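You operate a simulated robot arm through the tools that you are given. There is no shell and no other tool. Be economical: measure what you need, move in short steps, check, and stop when the job is done.

You are at the controls of a simulated robot arm. One attempt, no reset.

JOB
Size a shoe pad: lay the lowest-numbered tan pad on the gauge and clamp the slider at that number.
Fine: free the clamp first; it ends on TIGHT.

It is judged by the outcome, as a careful person would: the job done as asked, and still so three seconds after it is handed in. It fails if anything else is knocked over, pushed out of place, dropped, spilled or broken.

ROBOT AND FRAMES
A 6-joint arm with a two-finger parallel gripper, fixed in place. Base frame: the origin is at the foot of the arm, x ahead of it, y to its left, z up; the work surface is at about z = 850. Readings come in mm, rad, newtons and seconds.
With the tool pointing down near the work surface it reaches from about 360 to 760 mm from the base axis. Its first joint turns from -1.152 to 1.152 rad. Payload 2.45 kg.
The tool frame sits at the grasp point between the pads (the TCP): z along the fingers, y along the line on which they close. The tips reach 24 mm beyond it. Largest opening 68 mm; finger width 17, thickness 10; the body of the gripper, 40 by 70 mm, starts 41 mm behind the TCP.
Orientation is that of the tool frame in the base frame, as a unit quaternion [w, x, y, z]. With the fingers straight down and closing along the base's y, the tool's x points along the base's -x, its y along +y and its z along -z.

CONTROLS
- The arm moves only by the tool move_arm. Its argument "moves" is a list of rows, each a list of 7 numbers: the shift along the base's x, y, z in mm, then the turn, a rotation vector about the base's x, y, z in rad, then the gripper command, from -1 (fully open) to 1 (shut), values between in proportion. In form: [[dx, dy, dz, rx, ry, rz, fingers], ...]. A call has 1 to 12 rows; each row is the pose to reach, as a shift and turn from the pose commanded when the call began. Rows are played at 5 a second. More than 50 mm and 0.15 rad between two rows, or a gripper value outside its range, and nothing of the call is played. Where a pose cannot be reached the arm comes as near as it can. A force on the tool above 40 N (or 10 N above the force at the start of the call, whichever is more), or a blocked arm, ends the call early, and 0.2 s more pass. Each finger travels about 108 mm/s and halts on what it meets, pressing with about 27 N; the grip force reading is that of the motor and also rises with nothing between the fingers. The clock runs only during rows and for 0.2 s after the last one: add rows that repeat a pose to give the fingers time. The reply holds the time, the measured pose of the TCP, the force on the tool along the base axes, the opening and the grip force, in the units named above and with some noise, with the torque about the TCP (base axes, N m) and any sound that the robot's microphone picked up.
- Cameras (640 x 400 px; columns grow to the right, rows downward): "scene" is fixed at [179.7, 397.7, 1483.7]; the picture's right is [-0.77, -0.64, 0.00], its down [-0.28, 0.34, -0.90] and it looks along [0.57, -0.69, -0.44] (base axes); focal length 342 px, centre (320, 200). "wrist" rides on the gripper at [84, 11, -75] in the tool frame; the picture's right is [-0.13, 0.99, 0.00], its down [-0.60, -0.08, -0.79] and it looks along [-0.79, -0.10, 0.61] (tool axes); focal length 251 px, centre (320, 200). There is no depth. A picture from a camera that has moved, and an enlarged one, comes with that camera's place and axes in the base frame and with its lens. The place of the scene camera against the robot may be out by one fixed shift of up to 25 mm in any direction.
- capture(camera): a new picture of that camera. It takes no simulated time.
- close_up(camera, box): a new picture of the part [left, top, right, bottom] of that camera's present view, enlarged. It takes no simulated time.
- sign_off(): hands the job in; it is judged then, once.

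Work in short steps. Places have to be worked out from the pictures, the camera data and where the tool is seen: move nearer, look again, correct. Check each grasp and each placing, and mend what went wrong. You have 120 turns and 68 pictures in all, those below and enlarged ones among them. Open the gripper and draw the arm clear of the work before you hand the job in, unless the task says otherwise; then end with one line.

The tools are called after "Request:" as a command line: name --pt "numbers of a row" for each row, then --argument value for the rest, lists and objects as JSON in quotes. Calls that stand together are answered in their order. move_arm: Moves the arm, as the interface text tells. Its arguments: {"type":"object","properties":{"moves":{"type":"array","items":{"type":"array","items":{"type":"number"}}}},"required":["moves"]} The other tools are called the same way: capture (camera) takes a picture; close_up (camera, box) takes an enlarged picture of a part of a camera's view; sign_off () hands the job in.

At the start:

```text
t: 0.0
ee_pos: [482.5, -35.3, 1247.0]
orientation: [0.0, 0.0, 1.0, 0.001]
ft_force: [0.6, -0.3, 0.2]
torque: [-0.03, -0.01, 0.01]
width: 67.9
grip_force: 0.0
```

scene: 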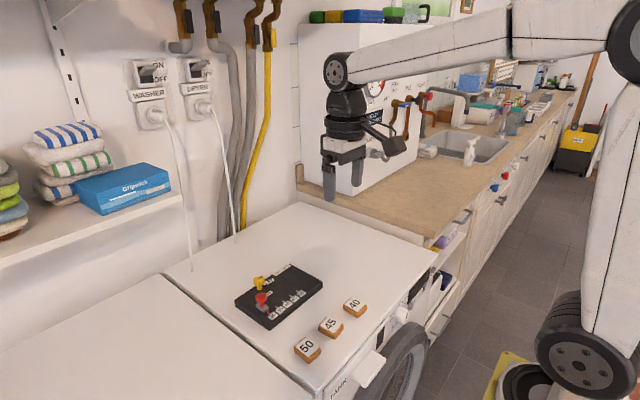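
wrist: 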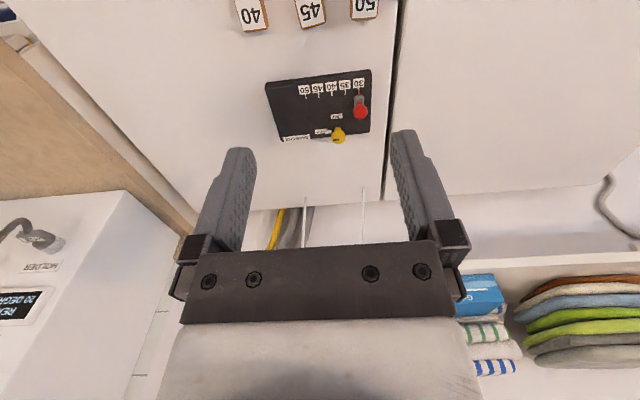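

The gauge and three pads (40, 45, 50) are visible on the washer. I'll enlarge both views to read the details.

Request:
close_up --camera "scene" --box '[220, 250, 380, 370]'

Request:
close_up --camera "wrist" --box '[220, 0, 400, 150]'

```text
3.33 times, centred on (300, 310) of scene
camera zoom: at [179.7, 397.7, 1483.7], right [-0.77, -0.64, 0.0], down [-0.28, 0.34, -0.9], along [0.57, -0.69, -0.44], focal length 1141 px, centre (387, -167)
```

zoom: 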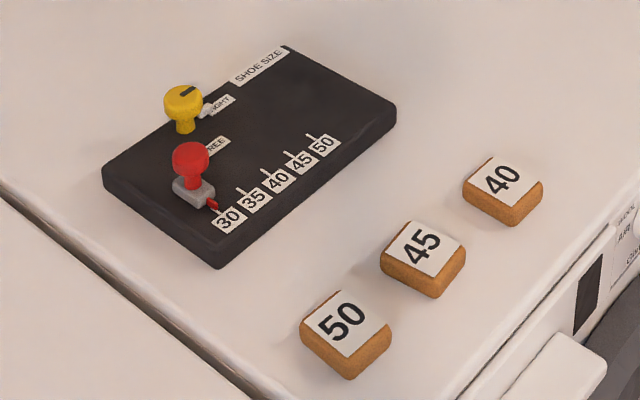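

```text
2.67 times, centred on (310, 75) of wrist
camera zoom: at [397.9, -23.8, 1320.6], right [0.13, 0.99, 0.0], down [0.6, -0.08, 0.79], along [0.79, -0.1, -0.61], focal length 670 px, centre (347, 533)
```

zoom: 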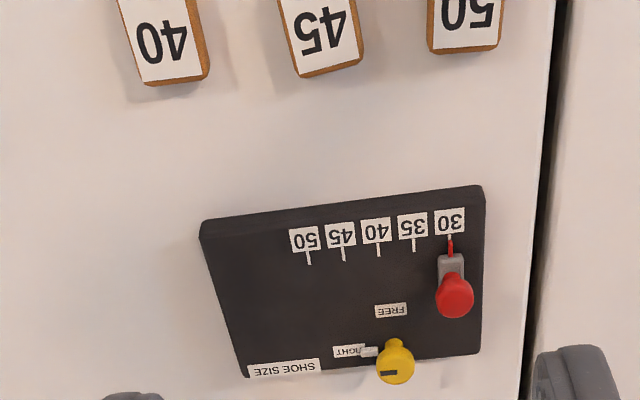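

Rough fixes: pad 40 ≈ (516,-141), slider knob ≈ (687,17), yellow clamp ≈ (737,-28). I'll bring the wrist camera closer for a better look.

Request:
move_arm --pt "16 0 -43 0 0 0 -1" --pt "31 0 -86 0 0 0 -1" --pt "47 0 -130 0 0 0 -1" --pt "62 0 -173 0 0 0 -1" --pt "78 0 -217 0 0 0 -1" --pt "78 0 -217 0 0 0 -1"

Request:
capture --camera "wrist"

Request:
close_up --camera "scene" --box '[225, 250, 335, 330]'

```text
t: 1.4
ee_pos: [561.2, -30.8, 1029.1]
orientation: [0.001, 0.0, 1.0, -0.001]
ft_force: [0.6, -1.0, -0.9]
torque: [-0.01, -0.01, 0.02]
width: 68.0
grip_force: 0.1
```

```text
63 pictures are left
camera wrist: at [478.1, -19.9, 1103.7], right [0.13, 0.99, 0.0], down [0.6, -0.08, 0.79], along [0.79, -0.1, -0.61], focal length 251 px, centre (320, 200)
```

wrist: 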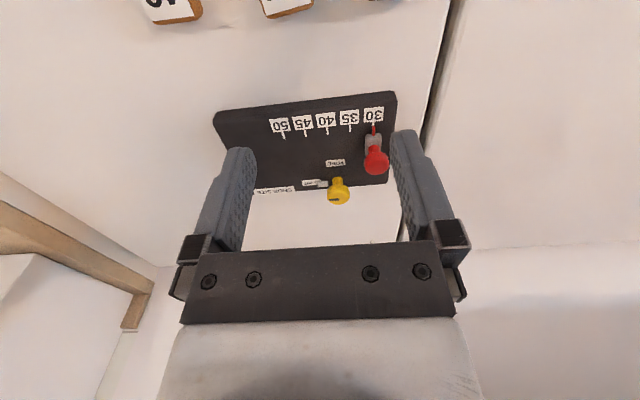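

```text
5.00 times, centred on (280, 290) of scene
camera zoom: at [179.7, 397.7, 1483.7], right [-0.77, -0.64, 0.0], down [-0.28, 0.34, -0.9], along [0.57, -0.69, -0.44], focal length 1711 px, centre (520, -250)
```

zoom: 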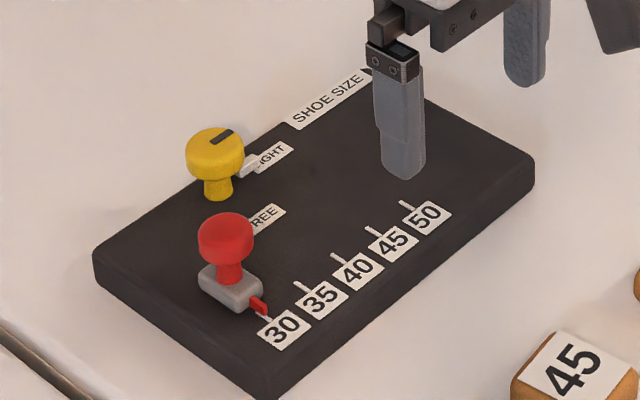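

Now a closer look in the wrist view to measure the knobs.

Request:
close_up --camera "wrist" --box '[200, 80, 410, 215]'

```text
2.96 times, centred on (305, 148) of wrist
camera zoom: at [478.1, -19.9, 1103.7], right [0.13, 0.99, 0.0], down [0.6, -0.08, 0.79], along [0.79, -0.1, -0.61], focal length 745 px, centre (364, 356)
```

zoom: 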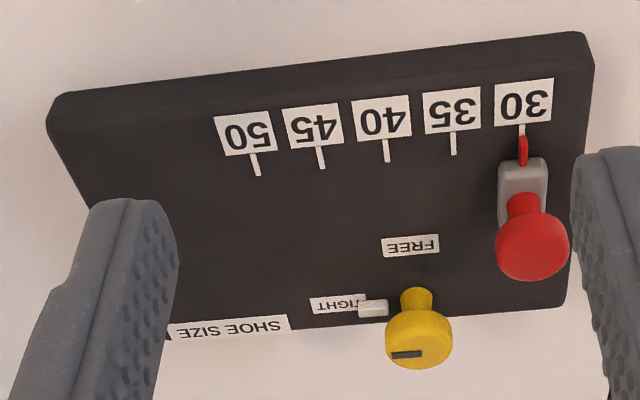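

The board top is at about z=870 with 25 mm per mark. The clamp pivot is ≈ (737,-28), with its pointer to -y (TIGHT) and FREE toward -x. I'll yaw +90° and hover above the clamp knob.

Request:
move_arm --pt "16 0 -5 0 0 0.143 -1" --pt "32 0 -10 0 0 0.286 -1" --pt "48 0 -15 0 0 0.428 -1" --pt "64 1 -20 0 0 0.571 -1" --pt "80 1 -25 0 0 0.714 -1" --pt "96 1 -30 0 0 0.857 -1" --pt "112 2 -35 0 0 1.0 -1" --pt "128 2 -40 0 0 1.142 -1" --pt "144 3 -45 0 0 1.285 -1" --pt "160 3 -50 0 0 1.428 -1" --pt "176 3 -54 0 0 1.571 -1" --pt "176 3 -54 0 0 1.571 -1"

Request:
capture --camera "wrist"

Request:
close_up --camera "scene" --box '[200, 210, 360, 330]'

```text
t: 4.0
ee_pos: [735.1, -31.3, 976.0]
orientation: [0.001, 0.708, -0.706, 0.0]
ft_force: [0.2, -1.0, 0.7]
torque: [0.01, 0.01, 0.01]
width: 68.0
grip_force: 0.0
```

```text
60 pictures are left
camera wrist: at [724.9, -115.1, 1050.1], right [-0.99, 0.13, 0.0], down [0.08, 0.6, 0.79], along [0.1, 0.79, -0.61], focal length 251 px, centre (320, 200)
```

wrist: 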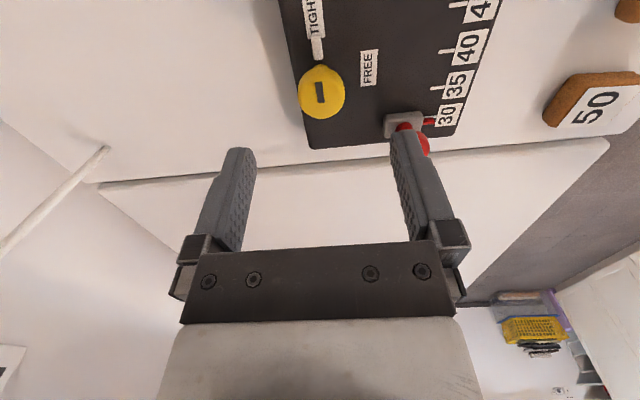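

```text
3.33 times, centred on (280, 270) of scene
camera zoom: at [179.7, 397.7, 1483.7], right [-0.77, -0.64, 0.0], down [-0.28, 0.34, -0.9], along [0.57, -0.69, -0.44], focal length 1141 px, centre (453, -33)
```

zoom: 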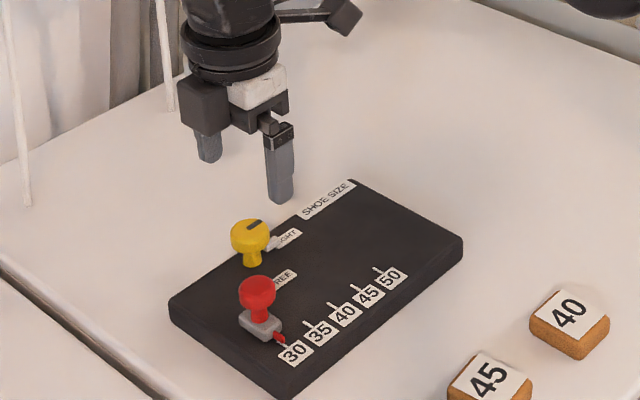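

The knob cap is about 28 mm across, centred near (736,-29), with its top at z≈907. I'll descend around it with the fingers along x.

Request:
move_arm --pt "1 2 -20 0 0 0 -1" --pt "1 2 -40 0 0 0 -1" --pt "1 2 -55 0 0 0 -1" --pt "1 2 -72 0 0 0 -1" --pt "1 2 -72 0 0 0 -1"

Request:
capture --camera "wrist"

Request:
close_up --camera "scene" --box '[220, 240, 320, 320]'

```text
t: 5.2
ee_pos: [734.3, -30.0, 902.9]
orientation: [0.001, -0.707, 0.707, 0.001]
ft_force: [0.0, 0.4, 0.2]
torque: [-0.01, -0.01, 0.04]
width: 68.0
grip_force: 0.1
```

```text
58 pictures are left
camera wrist: at [723.3, -113.8, 977.8], right [-0.99, 0.13, 0.0], down [0.08, 0.6, 0.79], along [0.1, 0.79, -0.61], focal length 251 px, centre (320, 200)
```

wrist: 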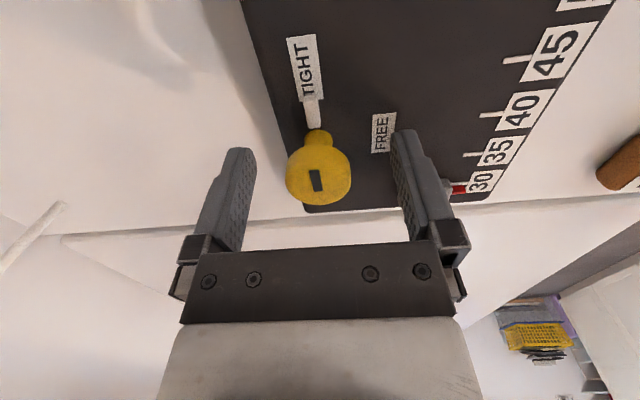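

```text
5.00 times, centred on (270, 280) of scene
camera zoom: at [179.7, 397.7, 1483.7], right [-0.77, -0.64, 0.0], down [-0.28, 0.34, -0.9], along [0.57, -0.69, -0.44], focal length 1711 px, centre (570, -200)
```

zoom: 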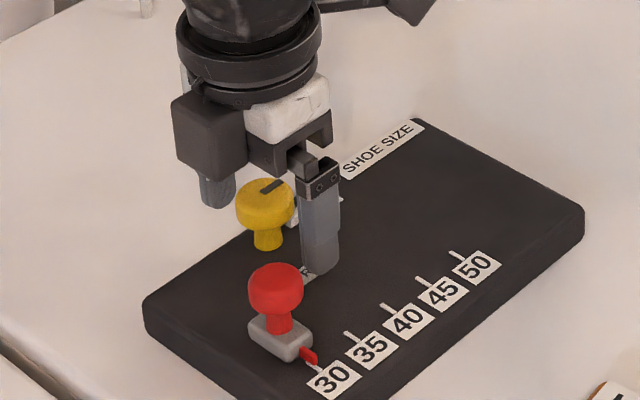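

The knob sits centred between the fingers. I'll close on it.

Request:
move_arm --pt "0 0 0 0 0 0 0" --pt "0 0 0 0 0 0 1" --pt "0 0 0 0 0 0 1" --pt "0 0 0 0 0 0 1"

```text
t: 6.2
ee_pos: [734.3, -31.3, 904.5]
orientation: [0.0, 0.707, -0.707, 0.0]
ft_force: [14.1, -1.0, -0.5]
torque: [-0.04, -0.21, -0.02]
width: 29.5
grip_force: 26.4
```

Gripped at 29.5 mm, with about 14 N of side load along +x, so the knob is slightly farther in x. I'll shift a bit to unload it.

Request:
move_arm --pt "1 0.5 0 0 0 0 1" --pt "1.5 1 0 0 0 0 1" --pt "1.5 1 0 0 0 0 1"

```text
t: 7.0
ee_pos: [735.2, -30.3, 901.9]
orientation: [-0.002, -0.707, 0.707, 0.001]
ft_force: [-19.4, -9.7, 14.5]
torque: [0.23, 0.37, 0.01]
width: 29.6
grip_force: 27.0
```

It's stiff: about 22 N/mm. I'll back off to the neutral point.

Request:
move_arm --pt "-0.9 -0.9 0 0 0 0 1" --pt "-0.9 -0.9 0 0 0 0 1"

```text
t: 7.6
ee_pos: [736.4, -30.5, 904.6]
orientation: [0.0, -0.707, 0.707, 0.001]
ft_force: [-19.6, -8.3, 11.0]
torque: [-0.63, 0.24, -0.01]
width: 29.6
grip_force: 27.0
```

Request:
move_arm --pt "-1 0 0 0 0 0 1" --pt "-1 0 0 0 0 0 1"

```text
t: 8.2
ee_pos: [735.3, -30.4, 904.6]
orientation: [0.0, -0.707, 0.707, 0.0]
ft_force: [-15.2, -6.2, 7.8]
torque: [-0.23, 0.12, -0.02]
width: 29.3
grip_force: 26.5
```

The load is easing. I'll try a small turn toward FREE (clockwise from above) and watch the forces.

Request:
move_arm --pt "-0.4 0 0 0 0 -0.1 1" --pt "-0.4 0 0 0 0 -0.2 1" --pt "-0.4 0 0 0 0 -0.3 1"

Request:
capture --camera "wrist"

Request:
close_up --camera "scene" --box '[220, 240, 320, 320]'

```text
t: 9.0
ee_pos: [733.7, -30.9, 904.2]
orientation: [0.0, -0.592, 0.806, 0.0]
ft_force: [-15.0, -5.2, 6.5]
torque: [0.18, 0.12, 0.0]
width: 29.7
grip_force: 26.8
```

```text
56 pictures are left
camera wrist: at [699.7, -106.7, 977.7], right [-0.91, 0.42, 0.0], down [0.26, 0.55, 0.79], along [0.33, 0.72, -0.61], focal length 251 px, centre (320, 200)
```

wrist: 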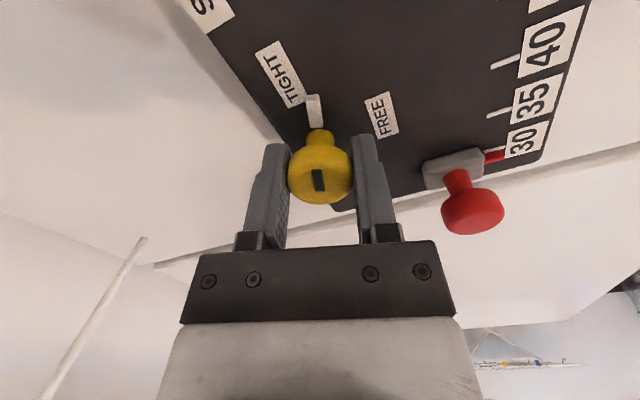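

```text
5.00 times, centred on (270, 280) of scene
camera zoom: at [179.1, 397.6, 1483.8], right [-0.77, -0.64, 0.0], down [-0.28, 0.34, -0.9], along [0.57, -0.69, -0.44], focal length 1711 px, centre (570, -200)
```

zoom: 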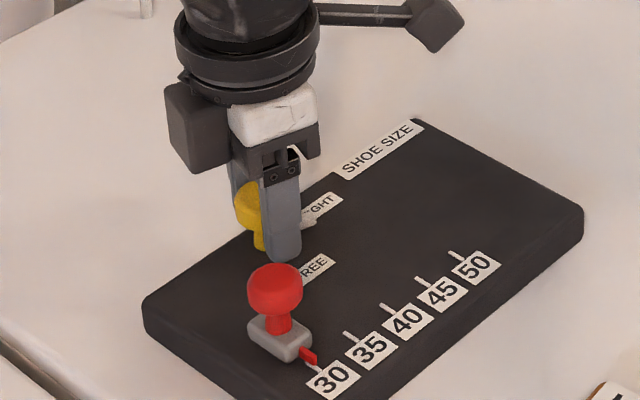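

The clamp is turning with the grip and its pointer is leaving TIGHT. I'll continue to a total of about 90°.

Request:
move_arm --pt "-0.3 0 0 0 0 -0.12 1" --pt "-0.3 0 0 0 0 -0.24 1" --pt "-0.3 0 0 0 0 -0.36 1" --pt "-0.3 0 0 0 0 -0.48 1" --pt "-0.3 0 0 0 0 -0.6 1" --pt "-0.3 0 0 0 0 -0.72 1" --pt "-0.3 0 0 0 0 -0.84 1" --pt "-0.3 0 0 0 0 -0.96 1" --pt "-0.3 0 0 0 0 -1.08 1" --pt "-0.3 0 0 0 0 -1.2 1" --pt "-0.3 0 0 0 0 -1.27 1"

Request:
capture --camera "wrist"

```text
t: 11.4
ee_pos: [735.6, -30.5, 903.0]
orientation: [0.0, 0.0, 1.0, 0.0]
ft_force: [-16.3, -6.5, 6.9]
torque: [-0.1, -0.04, 0.04]
width: 29.4
grip_force: 26.9
```

```text
54 pictures are left
camera wrist: at [651.1, -18.3, 977.7], right [0.13, 0.99, 0.0], down [0.6, -0.08, 0.79], along [0.79, -0.1, -0.61], focal length 251 px, centre (320, 200)
```

wrist: 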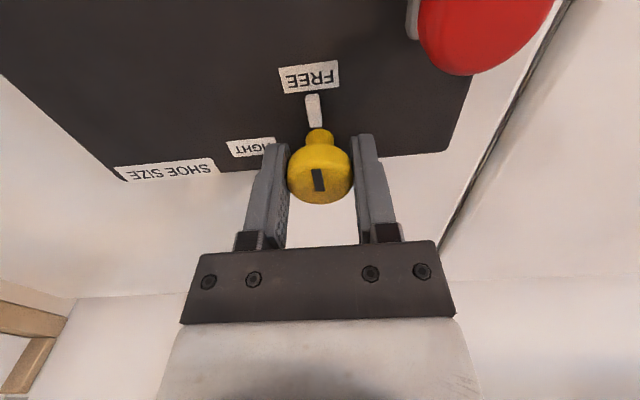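

The pointer is on FREE. I'll release, rise and move over the red slider knob.

Request:
move_arm --pt "0 0 0 0 0 0 -1" --pt "0 0 0 0 0 0 -1" --pt "0 0 35 0 0 0 -1" --pt "0 0 70 0 0 0 -1" --pt "-28 23 70 0 0 0 -1" --pt "-55 47 70 0 0 0 -1" --pt "-55 47 70 0 0 0 -1"

Request:
capture --camera "wrist"

Request:
close_up --camera "scene" --box '[220, 240, 320, 320]'

```text
t: 13.0
ee_pos: [680.5, 17.5, 972.3]
orientation: [0.0, 0.0, 1.0, 0.0]
ft_force: [0.5, -0.9, -0.6]
torque: [0.0, -0.01, -0.05]
width: 67.7
grip_force: 0.0
```

```text
53 pictures are left
camera wrist: at [596.1, 29.7, 1046.9], right [0.13, 0.99, 0.0], down [0.6, -0.08, 0.79], along [0.79, -0.1, -0.61], focal length 251 px, centre (320, 200)
```

wrist: 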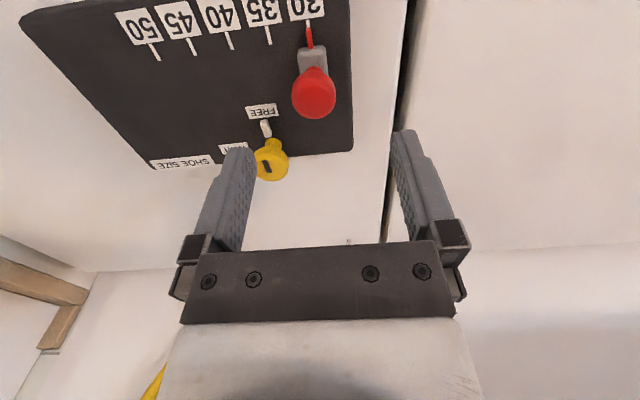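

```text
5.00 times, centred on (270, 280) of scene
camera zoom: at [179.7, 397.7, 1483.7], right [-0.77, -0.64, 0.0], down [-0.28, 0.34, -0.9], along [0.57, -0.69, -0.44], focal length 1711 px, centre (570, -200)
```

zoom: 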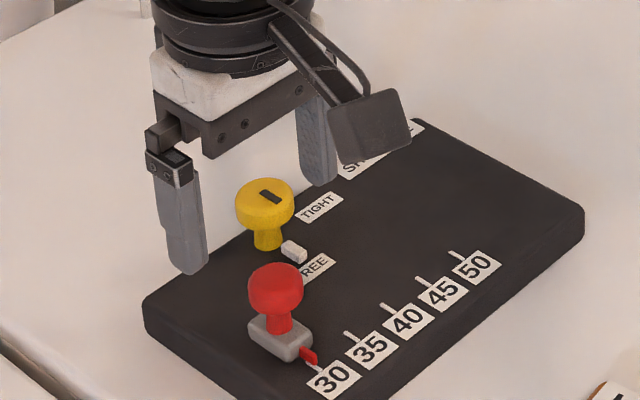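

The clamp stays at FREE. The red cap is at ≈ (678,16.5), z~903, so I'll descend around it.

Request:
move_arm --pt "-2 -1 -30 0 0 0 -1" --pt "-2 -1 -50 0 0 0 -1" --pt "-2 -1 -68 0 0 0 -1" --pt "-2 -1 -68 0 0 0 -1"

Request:
capture --camera "wrist"

Request:
close_up --camera "scene" --box '[220, 240, 320, 320]'

```text
t: 14.0
ee_pos: [680.0, 18.8, 905.7]
orientation: [0.0, -0.001, 1.0, 0.0]
ft_force: [-0.4, 0.1, 0.1]
torque: [0.01, 0.01, -0.02]
width: 68.0
grip_force: 0.0
```

```text
51 pictures are left
camera wrist: at [595.1, 30.1, 978.9], right [0.13, 0.99, 0.0], down [0.6, -0.08, 0.79], along [0.79, -0.1, -0.61], focal length 251 px, centre (320, 200)
```

wrist: 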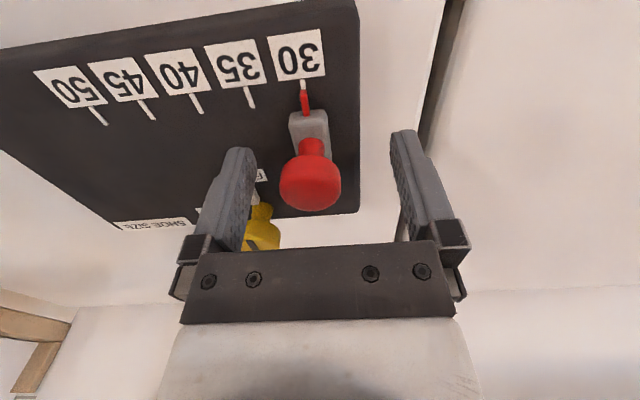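

```text
5.00 times, centred on (270, 280) of scene
camera zoom: at [179.7, 397.7, 1483.7], right [-0.77, -0.64, 0.0], down [-0.28, 0.34, -0.9], along [0.57, -0.69, -0.44], focal length 1711 px, centre (570, -200)
```

zoom: 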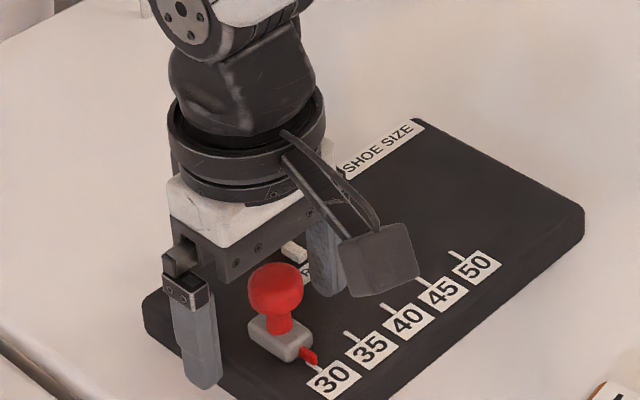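

The cap is about 3 mm to -y of the finger centre. I'll correct and close.

Request:
move_arm --pt "-1 -3 0 0 0 0 -1" --pt "-1 -3 0 0 0 0 0" --pt "-1 -3 0 0 0 0 1" --pt "-1 -3 0 0 0 0 1" --pt "-1 -3 0 0 0 0 1"

```text
t: 15.2
ee_pos: [678.6, 13.3, 904.5]
orientation: [0.0, 0.0, 1.0, 0.0]
ft_force: [1.0, -0.5, 0.3]
torque: [0.02, -0.02, 0.0]
width: 24.5
grip_force: 27.0
```

Gripped at 24.5 mm with no side load. I'll slide -50 mm along y, in small steps.

Request:
move_arm --pt "0 -6 0 0 0 0 1" --pt "0 -12 0 0 0 0 1" --pt "0 -18 0 0 0 0 1" --pt "0 -24 0 0 0 0 1" --pt "0 -30 0 0 0 0 1" --pt "0 -36 0 0 0 0 1" --pt "0 -42 0 0 0 0 1" --pt "0 -46 0 0 0 0 1" --pt "0 -49 0 0 0 0 1" --pt "0 -49 0 0 0 0 1"

Request:
capture --camera "wrist"

Request:
close_up --camera "wrist" --box '[240, 30, 400, 130]'

```text
t: 17.4
ee_pos: [679.3, -37.6, 905.3]
orientation: [0.001, 0.0, 1.0, 0.0]
ft_force: [3.4, 0.1, 1.5]
torque: [-0.02, 0.28, -0.01]
width: 24.8
grip_force: 26.3
```

```text
49 pictures are left
camera wrist: at [594.8, -25.0, 979.3], right [0.13, 0.99, 0.0], down [0.6, -0.08, 0.79], along [0.79, -0.1, -0.61], focal length 251 px, centre (320, 200)
```

wrist: 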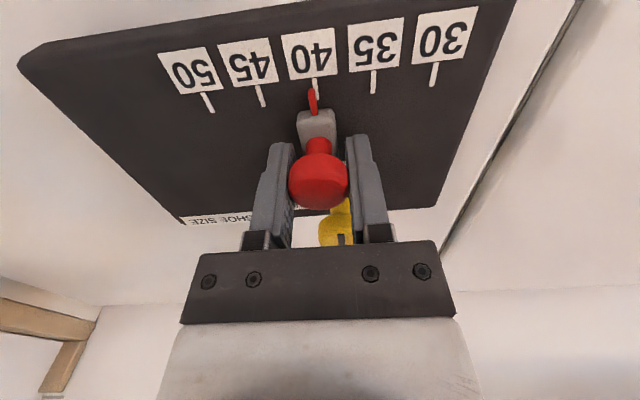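

```text
4.00 times, centred on (320, 80) of wrist
camera zoom: at [594.8, -25.0, 979.3], right [0.13, 0.99, 0.0], down [0.6, -0.08, 0.79], along [0.79, -0.1, -0.61], focal length 1006 px, centre (320, 680)
```

zoom: 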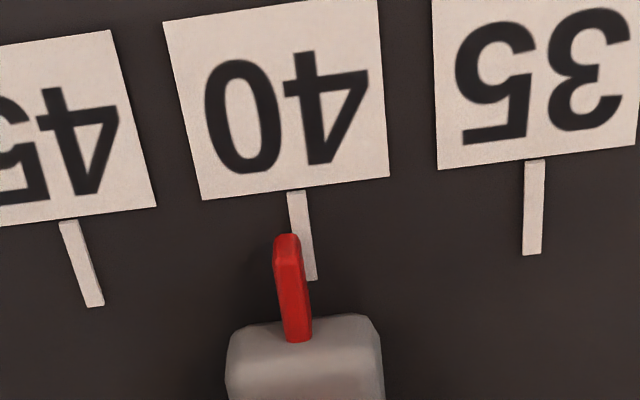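

Allowing for the pointer's height, it reads about 1.5 mm past the 40 mark. I'll nudge it back.

Request:
move_arm --pt "0 0.8 0 0 0 0 1" --pt "0 1.6 0 0 0 0 1" --pt "0 1.6 0 0 0 0 1"

Request:
close_up --camera "wrist" --box '[240, 30, 400, 130]'

Request:
close_up --camera "scene" --box '[260, 270, 320, 315]'

```text
t: 18.2
ee_pos: [677.9, -34.8, 904.8]
orientation: [0.001, 0.0, 1.0, -0.001]
ft_force: [5.1, -0.3, 5.0]
torque: [-0.02, 0.05, -0.01]
width: 24.7
grip_force: 26.9
```

```text
4.00 times, centred on (320, 80) of wrist
camera zoom: at [594.6, -22.8, 979.1], right [0.13, 0.99, 0.0], down [0.6, -0.08, 0.79], along [0.79, -0.1, -0.61], focal length 1006 px, centre (320, 680)
```

zoom: 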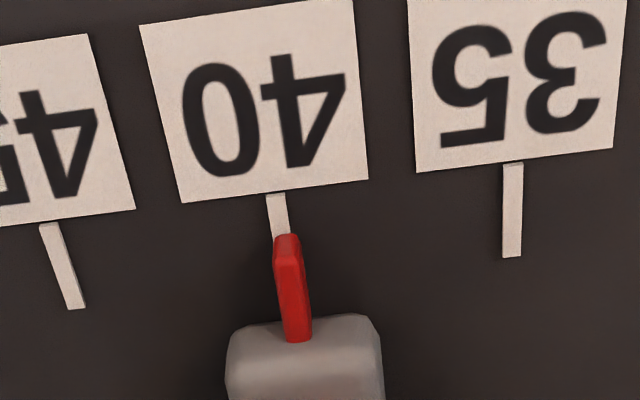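

```text
8.89 times, centred on (290, 292) of scene
camera zoom: at [179.7, 397.7, 1483.7], right [-0.77, -0.64, 0.0], down [-0.28, 0.34, -0.9], along [0.57, -0.69, -0.44], focal length 3042 px, centre (587, -622)
```

zoom: 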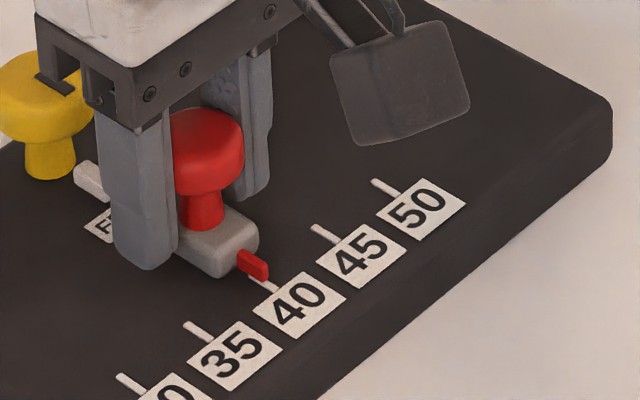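

Now it looks about 0.7 mm short. I'll make a fine nudge, then release, rise, and check with the camera in line with the mark.

Request:
move_arm --pt "0 -0.7 0 0 0 0 1" --pt "0 -0.7 0 0 0 0 1" --pt "0 -0.7 0 0 0 0 0" --pt "0 -0.7 0 0 0 0 -0.6" --pt "0 -0.7 0 0 0 0 -0.6" --pt "0 -0.7 40 0 0 0 -0.6" --pt "-10 -11 70 0 0 0 -0.6" --pt "-10 -11 70 0 0 0 -0.6"

Request:
capture --camera "wrist"

Request:
close_up --camera "wrist" --box '[260, 0, 380, 75]'

```text
t: 20.0
ee_pos: [667.3, -44.5, 975.7]
orientation: [0.001, -0.001, 1.0, 0.0]
ft_force: [-0.3, -0.3, -0.5]
torque: [0.02, 0.01, 0.02]
width: 54.4
grip_force: 0.0
```

```text
45 pictures are left
camera wrist: at [582.4, -33.7, 1050.0], right [0.13, 0.99, 0.0], down [0.6, -0.08, 0.79], along [0.79, -0.1, -0.61], focal length 251 px, centre (320, 200)
```

wrist: 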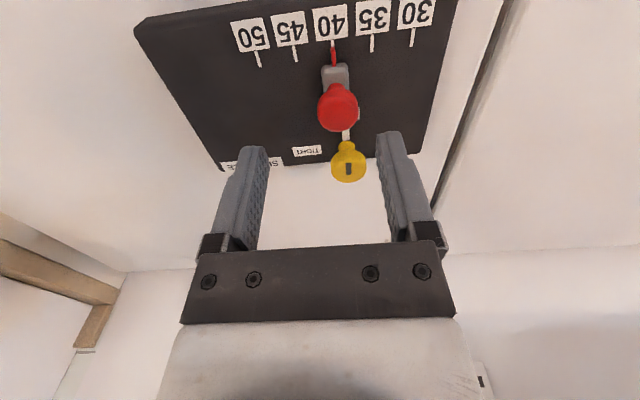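

```text
5.33 times, centred on (320, 38) of wrist
camera zoom: at [582.4, -33.7, 1050.0], right [0.13, 0.99, 0.0], down [0.6, -0.08, 0.79], along [0.79, -0.1, -0.61], focal length 1341 px, centre (320, 1067)
```

zoom: 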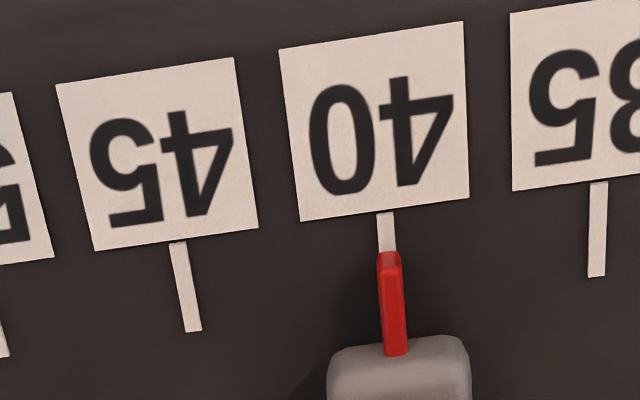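

The pointer is now exactly on 40 with no parallax. Next I'll move over the clamp at the same yaw (pointer at -x, fingers along y).

Request:
move_arm --pt "34 7 0 0 0 0 -1" --pt "68 14.5 0 0 0 0 -1" --pt "68 14.5 -20 0 0 0 -1" --pt "68 14.5 -20 0 0 0 -1"

Request:
capture --camera "wrist"

```text
t: 21.0
ee_pos: [735.6, -31.3, 959.1]
orientation: [0.0, -0.001, 1.0, 0.0]
ft_force: [-0.4, 0.3, 0.7]
torque: [0.0, -0.02, -0.01]
width: 67.9
grip_force: 0.1
```

```text
43 pictures are left
camera wrist: at [651.4, -18.4, 1033.3], right [0.13, 0.99, 0.0], down [0.6, -0.08, 0.79], along [0.79, -0.1, -0.61], focal length 251 px, centre (320, 200)
```

wrist: 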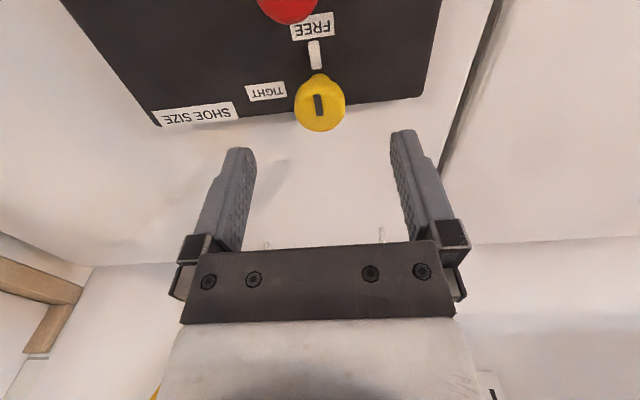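

The knob is centred, so I'll descend and grip.

Request:
move_arm --pt "0 0.5 -30 0 0 0 -1" --pt "0 0.5 -55 0 0 0 -1" --pt "0 0.5 -55 0 0 0 -1" --pt "0 0.5 -55 0 0 0 0" --pt "0 0.5 -55 0 0 0 1" --pt "0 0.5 -55 0 0 0 1" --pt "0 0.5 -55 0 0 0 1"

```text
t: 22.6
ee_pos: [735.4, -29.9, 901.6]
orientation: [0.0, -0.001, 1.0, 0.0]
ft_force: [2.2, 2.2, 0.0]
torque: [0.04, -0.32, -0.02]
width: 29.6
grip_force: 27.1
```

Gripped cleanly with almost no side load. I'll turn +90° toward TIGHT.

Request:
move_arm --pt "0 0 0 0 0 0.14 1" --pt "0 0 0 0 0 0.28 1" --pt "0 0 0 0 0 0.42 1" --pt "0 0 0 0 0 0.56 1" --pt "0 0 0 0 0 0.7 1" --pt "0 0 0 0 0 0.84 1" --pt "0 0 0 0 0 0.98 1" --pt "0 0 0 0 0 1.12 1" --pt "0 0 0 0 0 1.26 1" --pt "0 0 0 0 0 1.4 1" --pt "0 0 0 0 0 1.5 1" --pt "0 0 0 0 0 1.571 1"

Request:
capture --camera "wrist"

```text
t: 25.2
ee_pos: [733.6, -32.2, 900.5]
orientation: [0.0, 0.707, -0.707, 0.0]
ft_force: [-7.4, 5.2, 4.8]
torque: [0.04, -0.06, -0.28]
width: 29.4
grip_force: 27.4
```

```text
42 pictures are left
camera wrist: at [724.4, -115.6, 974.5], right [-0.99, 0.13, 0.0], down [0.08, 0.61, 0.79], along [0.1, 0.79, -0.61], focal length 251 px, centre (320, 200)
```

wrist: 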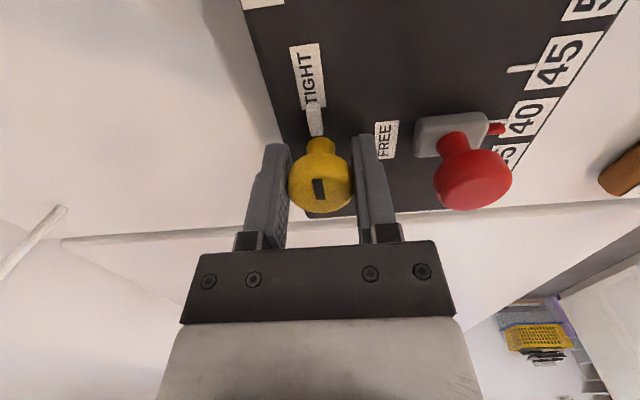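

The pointer is on TIGHT and a -0.28 N·m reaction suggests the stop. I'll give a slight extra turn to seat it, then release and rise.

Request:
move_arm --pt "0 0 0 0 0 0.04 1" --pt "0 0 0 0 0 0.04 1"

Request:
move_arm --pt "0 0 0 0 0 -0.04 0.2" --pt "0 0 0 0 0 -0.04 -1" --pt "0 0 0 0 0 -0.04 -1" --pt "0 0 40 0 0 -0.04 -1" --pt "0 0 80 0 0 -0.04 -1" --pt "0 0 80 0 0 -0.04 -1"

Request:
capture --camera "wrist"

Request:
close_up --camera "scene" --box '[230, 240, 330, 320]'

```text
t: 25.8
ee_pos: [735.2, -31.9, 899.7]
orientation: [0.001, 0.721, -0.693, 0.0]
ft_force: [2.9, -6.9, -8.4]
torque: [-0.04, -0.18, -0.18]
width: 29.2
grip_force: 27.0
```

```text
t: 27.2
ee_pos: [733.3, -29.5, 980.7]
orientation: [0.001, 0.707, -0.707, 0.0]
ft_force: [0.8, 0.6, -0.4]
torque: [-0.04, 0.01, -0.04]
width: 67.9
grip_force: 0.1
```

```text
41 pictures are left
camera wrist: at [721.9, -112.6, 1054.8], right [-0.99, 0.13, 0.0], down [0.08, 0.6, 0.79], along [0.1, 0.79, -0.61], focal length 251 px, centre (320, 200)
```

wrist: 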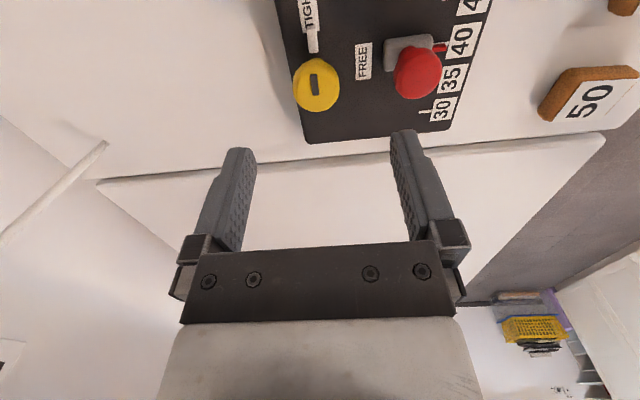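

```text
5.00 times, centred on (280, 280) of scene
camera zoom: at [179.7, 397.7, 1483.7], right [-0.77, -0.64, 0.0], down [-0.28, 0.34, -0.9], along [0.57, -0.69, -0.44], focal length 1711 px, centre (520, -200)
```

zoom: 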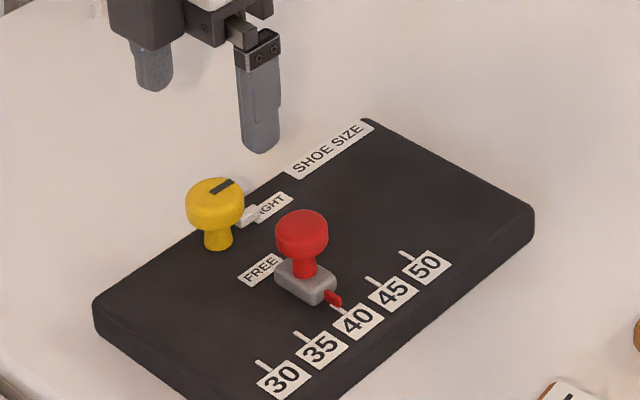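

Clamp on TIGHT and slider on 40. Next I'll return the yaw to 0 while travelling over pad 40.

Request:
move_arm --pt "-18 -9 0 0 0 -0.131 -1" --pt "-36 -18 0 0 0 -0.262 -1" --pt "-54 -28 0 0 0 -0.393 -1" --pt "-72 -37 0 0 0 -0.524 -1" --pt "-91 -46 0 0 0 -0.655 -1" --pt "-109 -56 0 0 0 -0.786 -1" --pt "-127 -65 0 0 0 -0.916 -1" --pt "-145 -74 0 0 0 -1.047 -1" --pt "-163 -84 0 0 0 -1.178 -1" --pt "-181 -93 0 0 0 -1.309 -1" --pt "-199 -102 0 0 0 -1.44 -1" --pt "-217 -112 0 0 0 -1.571 -1"

Request:
capture --camera "wrist"

Request:
capture --camera "scene"

```text
t: 29.8
ee_pos: [518.9, -142.3, 979.8]
orientation: [-0.001, 0.001, 1.0, 0.0]
ft_force: [-0.2, -1.1, 0.7]
torque: [-0.01, 0.01, -0.03]
width: 68.2
grip_force: 0.0
```

```text
39 pictures are left
camera wrist: at [435.0, -130.6, 1054.4], right [0.13, 0.99, 0.0], down [0.6, -0.08, 0.79], along [0.79, -0.1, -0.61], focal length 251 px, centre (320, 200)
```

wrist: 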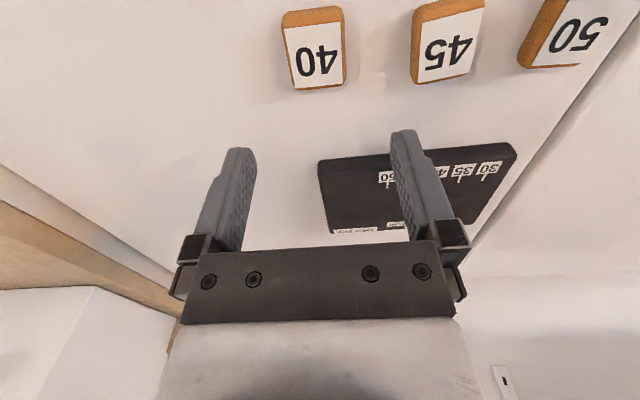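

```text
38 pictures are left
```

scene: 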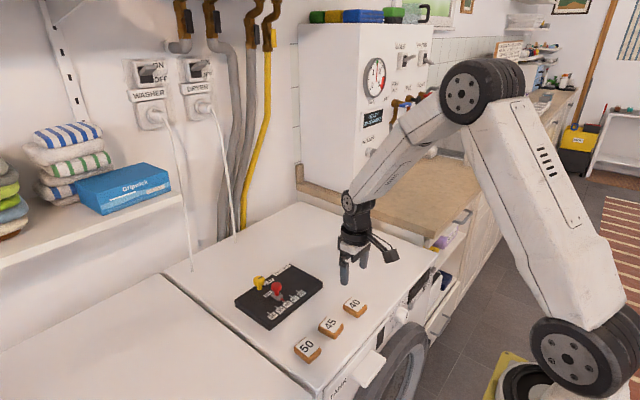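

Pad 40 is centred at ≈ (514.5,-143), about 42×40 mm, nearly axis-aligned, with its top at ≈ 868. I'll descend around it to z≈879.

Request:
move_arm --pt "-4.5 -1 -40 0 0 0 -1" --pt "-4.5 -1 -80 0 0 0 -1" --pt "-4.5 -1 -95 0 0 0 -1" --pt "-4.5 -1 -95 0 0 0 -1"

Request:
capture --camera "wrist"

Request:
close_up --camera "scene" --box '[310, 260, 410, 340]'

```text
t: 30.8
ee_pos: [514.4, -145.3, 885.7]
orientation: [0.0, 0.0, 1.0, 0.0]
ft_force: [0.1, 0.0, -0.6]
torque: [0.0, 0.04, 0.01]
width: 68.0
grip_force: 0.1
```

```text
37 pictures are left
camera wrist: at [430.9, -133.1, 960.6], right [0.13, 0.99, 0.0], down [0.6, -0.08, 0.79], along [0.79, -0.1, -0.61], focal length 251 px, centre (320, 200)
```

wrist: 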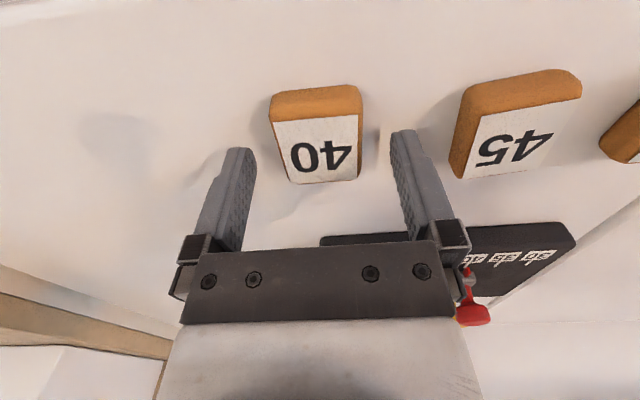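

```text
5.00 times, centred on (360, 300) of scene
camera zoom: at [179.7, 397.7, 1483.7], right [-0.77, -0.64, 0.0], down [-0.28, 0.34, -0.9], along [0.57, -0.69, -0.44], focal length 1711 px, centre (120, -300)
```

zoom: 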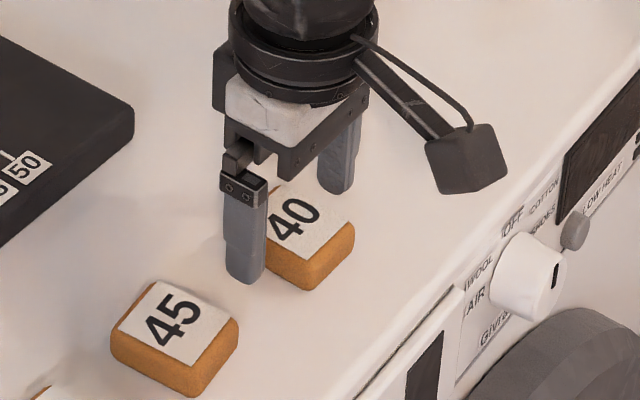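

Centred between the fingers, now at z≈886. I'll lower 8 mm and grip.

Request:
move_arm --pt "0.5 0.5 -8 0 0 0 -1" --pt "0.5 0.5 -8 0 0 0 -1" --pt "0.5 0.5 -8 0 0 0 0" --pt "0.5 0.5 -8 0 0 0 1" --pt "0.5 0.5 -8 0 0 0 1" --pt "0.5 0.5 -8 0 0 0 1"

```text
t: 32.2
ee_pos: [515.9, -142.8, 878.3]
orientation: [0.0, 0.0, 1.0, 0.0]
ft_force: [1.7, 0.5, 0.5]
torque: [0.02, -0.04, -0.01]
width: 41.0
grip_force: 27.1
```

Gripped at 41 mm. I'll lift and carry the pad above the clear area of the gauge (≈ (698,-108)).

Request:
move_arm --pt "0 0 25 0 0 0 1" --pt "0 0 70 0 0 0 1" --pt "40 8 70 0 0 0 1" --pt "80 16 70 0 0 0 1" --pt "120 24 70 0 0 0 1" --pt "155 30 70 0 0 0 1" --pt "182 35 70 0 0 0 1" --pt "182 35 70 0 0 0 1"

Request:
capture --camera "wrist"

Request:
close_up --camera "scene" --box '[230, 230, 350, 330]'

```text
t: 34.0
ee_pos: [698.6, -104.1, 948.5]
orientation: [0.0, 0.0, 1.0, 0.0]
ft_force: [-0.1, 0.1, 0.3]
torque: [0.0, 0.0, -0.03]
width: 0.0
grip_force: 23.1
```

```text
35 pictures are left
camera wrist: at [615.6, -93.7, 1021.9], right [0.13, 0.99, 0.0], down [0.6, -0.08, 0.79], along [0.79, -0.1, -0.61], focal length 251 px, centre (320, 200)
```

wrist: 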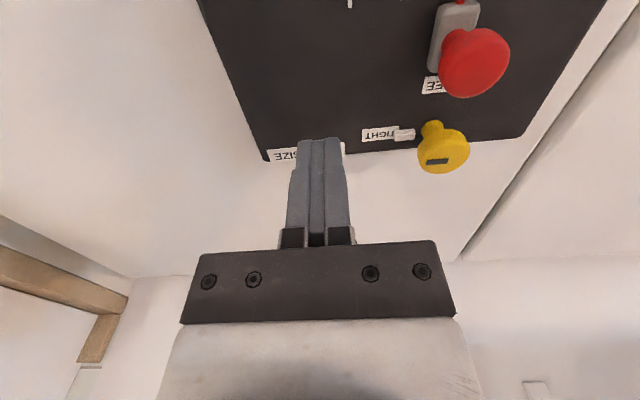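

```text
4.00 times, centred on (290, 280) of scene
camera zoom: at [179.7, 397.7, 1483.7], right [-0.77, -0.64, 0.0], down [-0.28, 0.34, -0.9], along [0.57, -0.69, -0.44], focal length 1369 px, centre (440, -120)
```

zoom: 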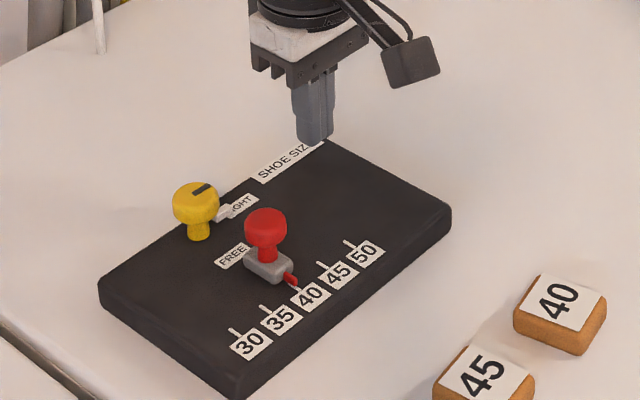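

The pad slipped from the fingers early; it seems to be still near its place. I'll return over it with the fingers open and look.

Request:
move_arm --pt "-40 -8 10 0 0 0 1" --pt "-80 -16 20 0 0 0 1" --pt "-120 -24 30 0 0 0 0" --pt "-155 -30 30 0 0 0 -1" --pt "-182 -35 30 0 0 0 -1" --pt "-182 -35 30 0 0 0 -1"

Request:
capture --camera "wrist"

Request:
close_up --camera "scene" --box '[290, 280, 390, 360]'

```text
t: 35.4
ee_pos: [515.5, -142.7, 976.3]
orientation: [0.0, 0.0, 1.0, 0.0]
ft_force: [0.3, 1.1, 0.1]
torque: [-0.02, -0.03, 0.01]
width: 67.8
grip_force: 0.1
```

```text
33 pictures are left
camera wrist: at [430.8, -131.2, 1050.3], right [0.13, 0.99, 0.0], down [0.6, -0.08, 0.79], along [0.79, -0.1, -0.61], focal length 251 px, centre (320, 200)
```

wrist: 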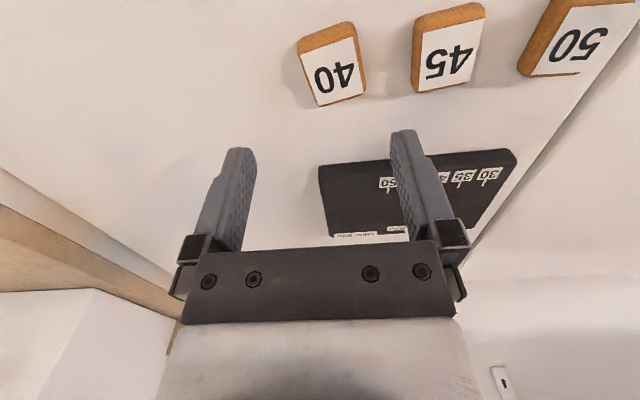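

```text
5.00 times, centred on (340, 320) of scene
camera zoom: at [179.7, 397.7, 1483.7], right [-0.77, -0.64, 0.0], down [-0.28, 0.34, -0.9], along [0.57, -0.69, -0.44], focal length 1711 px, centre (220, -400)
```

zoom: 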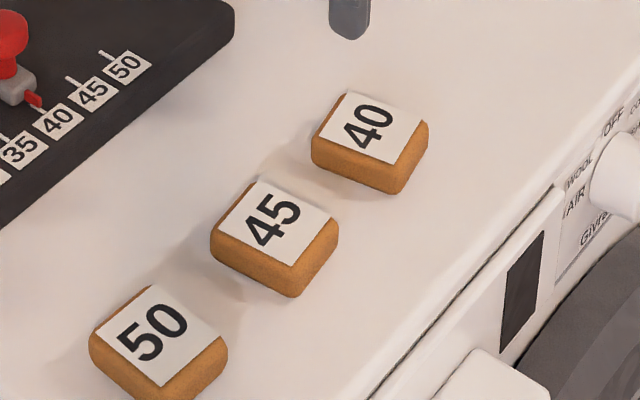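

Pad 40 is upright, now at ≈ (521.5,-131.5), rotated about +0.18 rad. I'll align with it, descend deeper this time, and lift slowly.

Request:
move_arm --pt "3 5 0 0 0 0.09 -1" --pt "6 11 -10 0 0 0.18 -1" --pt "6 11 -50 0 0 0.18 -1" --pt "6 11 -80 0 0 0.18 -1" --pt "6 11 -92 0 0 0.18 -1" --pt "6 11 -92 0 0 0.18 -1"

Request:
capture --camera "wrist"

```text
t: 36.8
ee_pos: [524.1, -130.5, 885.7]
orientation: [0.0, -0.092, 0.996, 0.0]
ft_force: [0.2, 0.2, 0.5]
torque: [-0.01, 0.0, -0.02]
width: 68.0
grip_force: 0.1
```

```text
31 pictures are left
camera wrist: at [438.2, -134.4, 959.7], right [-0.05, 1.0, 0.0], down [0.61, 0.03, 0.79], along [0.79, 0.04, -0.61], focal length 251 px, centre (320, 200)
```

wrist: 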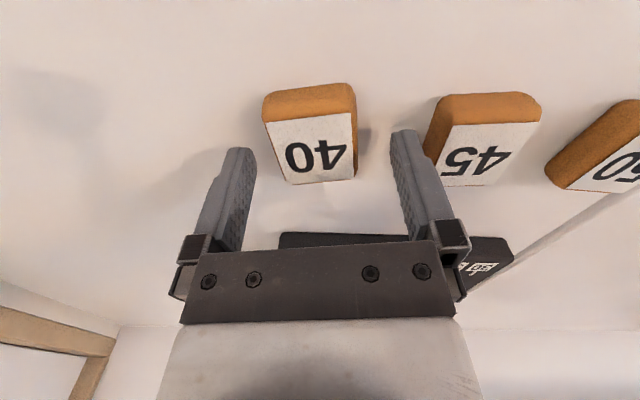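

Alignment is good, and the pad is ~3 mm to -x and ~2 mm to -y. I'll correct, go down to tips ≈ z 852, and grip.

Request:
move_arm --pt "-3 -2 -5 0 0 0 -1" --pt "-3 -2 -10 0 0 0 -1" --pt "-3 -2 -10 0 0 0 0" --pt "-3 -2 -10 0 0 0 1" --pt "-3 -2 -10 0 0 0 1" --pt "-3 -2 -10 0 0 0 1" --pt "-3 -2 -10 0 0 0 1"

Request:
capture --camera "wrist"

Request:
close_up --camera "scene" --box '[310, 260, 410, 340]'

```text
t: 38.4
ee_pos: [518.7, -134.0, 875.7]
orientation: [-0.001, -0.091, 0.996, -0.001]
ft_force: [-1.7, 0.2, 0.8]
torque: [0.01, -0.02, 0.0]
width: 41.3
grip_force: 27.0
```

```text
30 pictures are left
camera wrist: at [433.6, -137.6, 949.9], right [-0.05, 1.0, 0.0], down [0.61, 0.03, 0.79], along [0.79, 0.04, -0.61], focal length 251 px, centre (320, 200)
```

wrist: 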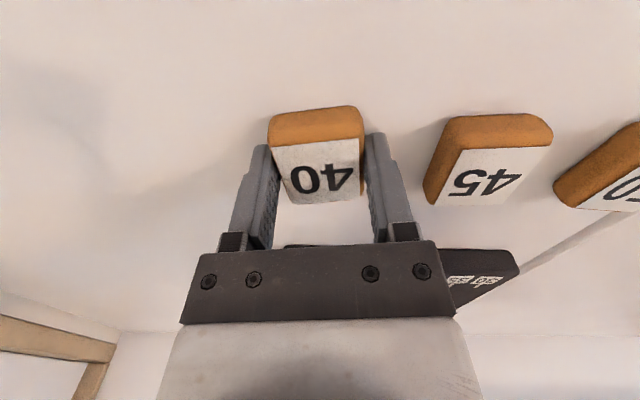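

```text
5.00 times, centred on (360, 300) of scene
camera zoom: at [179.7, 397.7, 1483.7], right [-0.77, -0.64, 0.0], down [-0.28, 0.34, -0.9], along [0.57, -0.69, -0.44], focal length 1711 px, centre (120, -300)
```

zoom: 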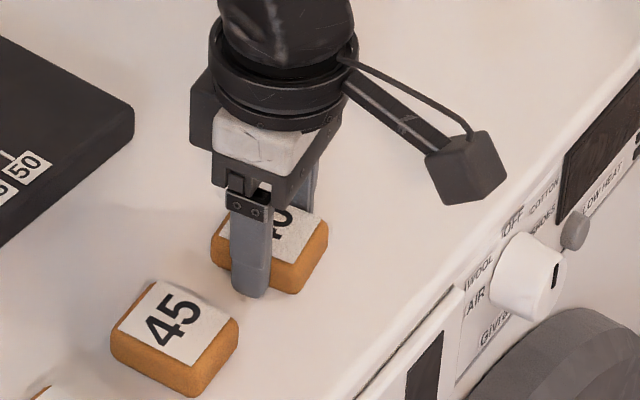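

A firm grip at 41.3 mm. I'll lift slowly by 20 mm and check.

Request:
move_arm --pt "0 0 1 0 0 0 1" --pt "0 0 3 0 0 0 1" --pt "0 0 5 0 0 0 1" --pt "0 0 8 0 0 0 1" --pt "0 0 11 0 0 0 1" --pt "0 0 14 0 0 0 1" --pt "0 0 17 0 0 0 1" --pt "0 0 20 0 0 0 1"

Request:
capture --camera "wrist"

Request:
close_up --camera "scene" --box '[310, 260, 410, 340]'

```text
t: 40.2
ee_pos: [517.4, -133.9, 896.1]
orientation: [0.0, -0.091, 0.996, 0.0]
ft_force: [-0.5, -0.4, -0.1]
torque: [-0.01, 0.01, -0.01]
width: 40.8
grip_force: 26.9
```

```text
28 pictures are left
camera wrist: at [433.4, -137.9, 969.1], right [-0.05, 1.0, 0.0], down [0.61, 0.03, 0.79], along [0.79, 0.04, -0.61], focal length 251 px, centre (320, 200)
```

wrist: 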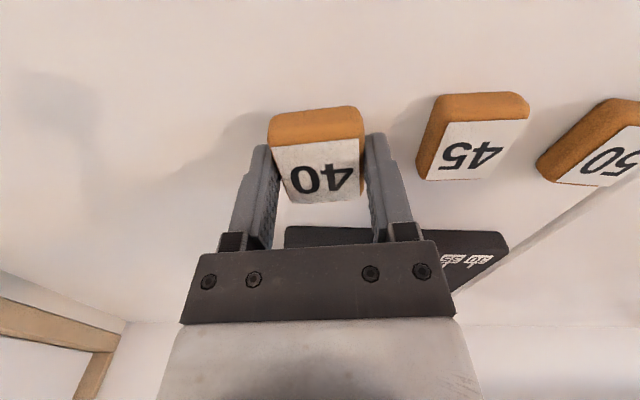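

```text
5.00 times, centred on (360, 300) of scene
camera zoom: at [179.7, 397.7, 1483.7], right [-0.77, -0.64, 0.0], down [-0.28, 0.34, -0.9], along [0.57, -0.69, -0.44], focal length 1711 px, centre (120, -300)
```

zoom: 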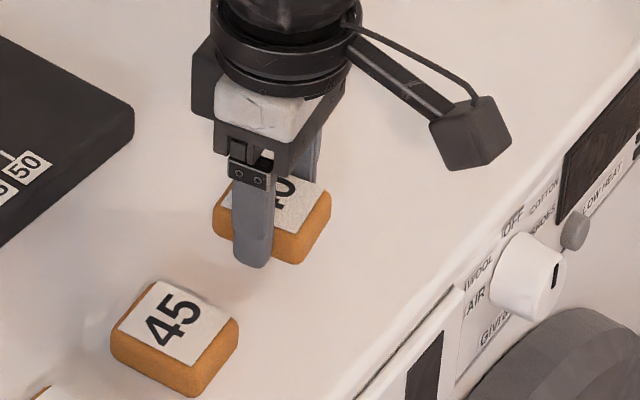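

Held level. I'll lift another 25 mm and start carrying gently.

Request:
move_arm --pt "0 0 3 0 0 0 1" --pt "0 0 8 0 0 0 1" --pt "0 0 13 0 0 0 1" --pt "0 0 18 0 0 0 1" --pt "0 0 23 0 0 0 1" --pt "3 0 25 0 0 -0.02 1" --pt "8 1 25 0 0 -0.04 1" --pt "16 2 25 0 0 -0.06 1" --pt "26 3 25 0 0 -0.08 1" --pt "38 5 25 0 0 -0.1 1" --pt "50 7 25 0 0 -0.12 1" --pt "60 8 25 0 0 -0.14 1"

```text
t: 42.8
ee_pos: [577.3, -126.9, 919.0]
orientation: [0.001, -0.021, 1.0, -0.001]
ft_force: [0.3, 0.8, -0.1]
torque: [-0.01, -0.01, 0.0]
width: 41.1
grip_force: 27.4
```

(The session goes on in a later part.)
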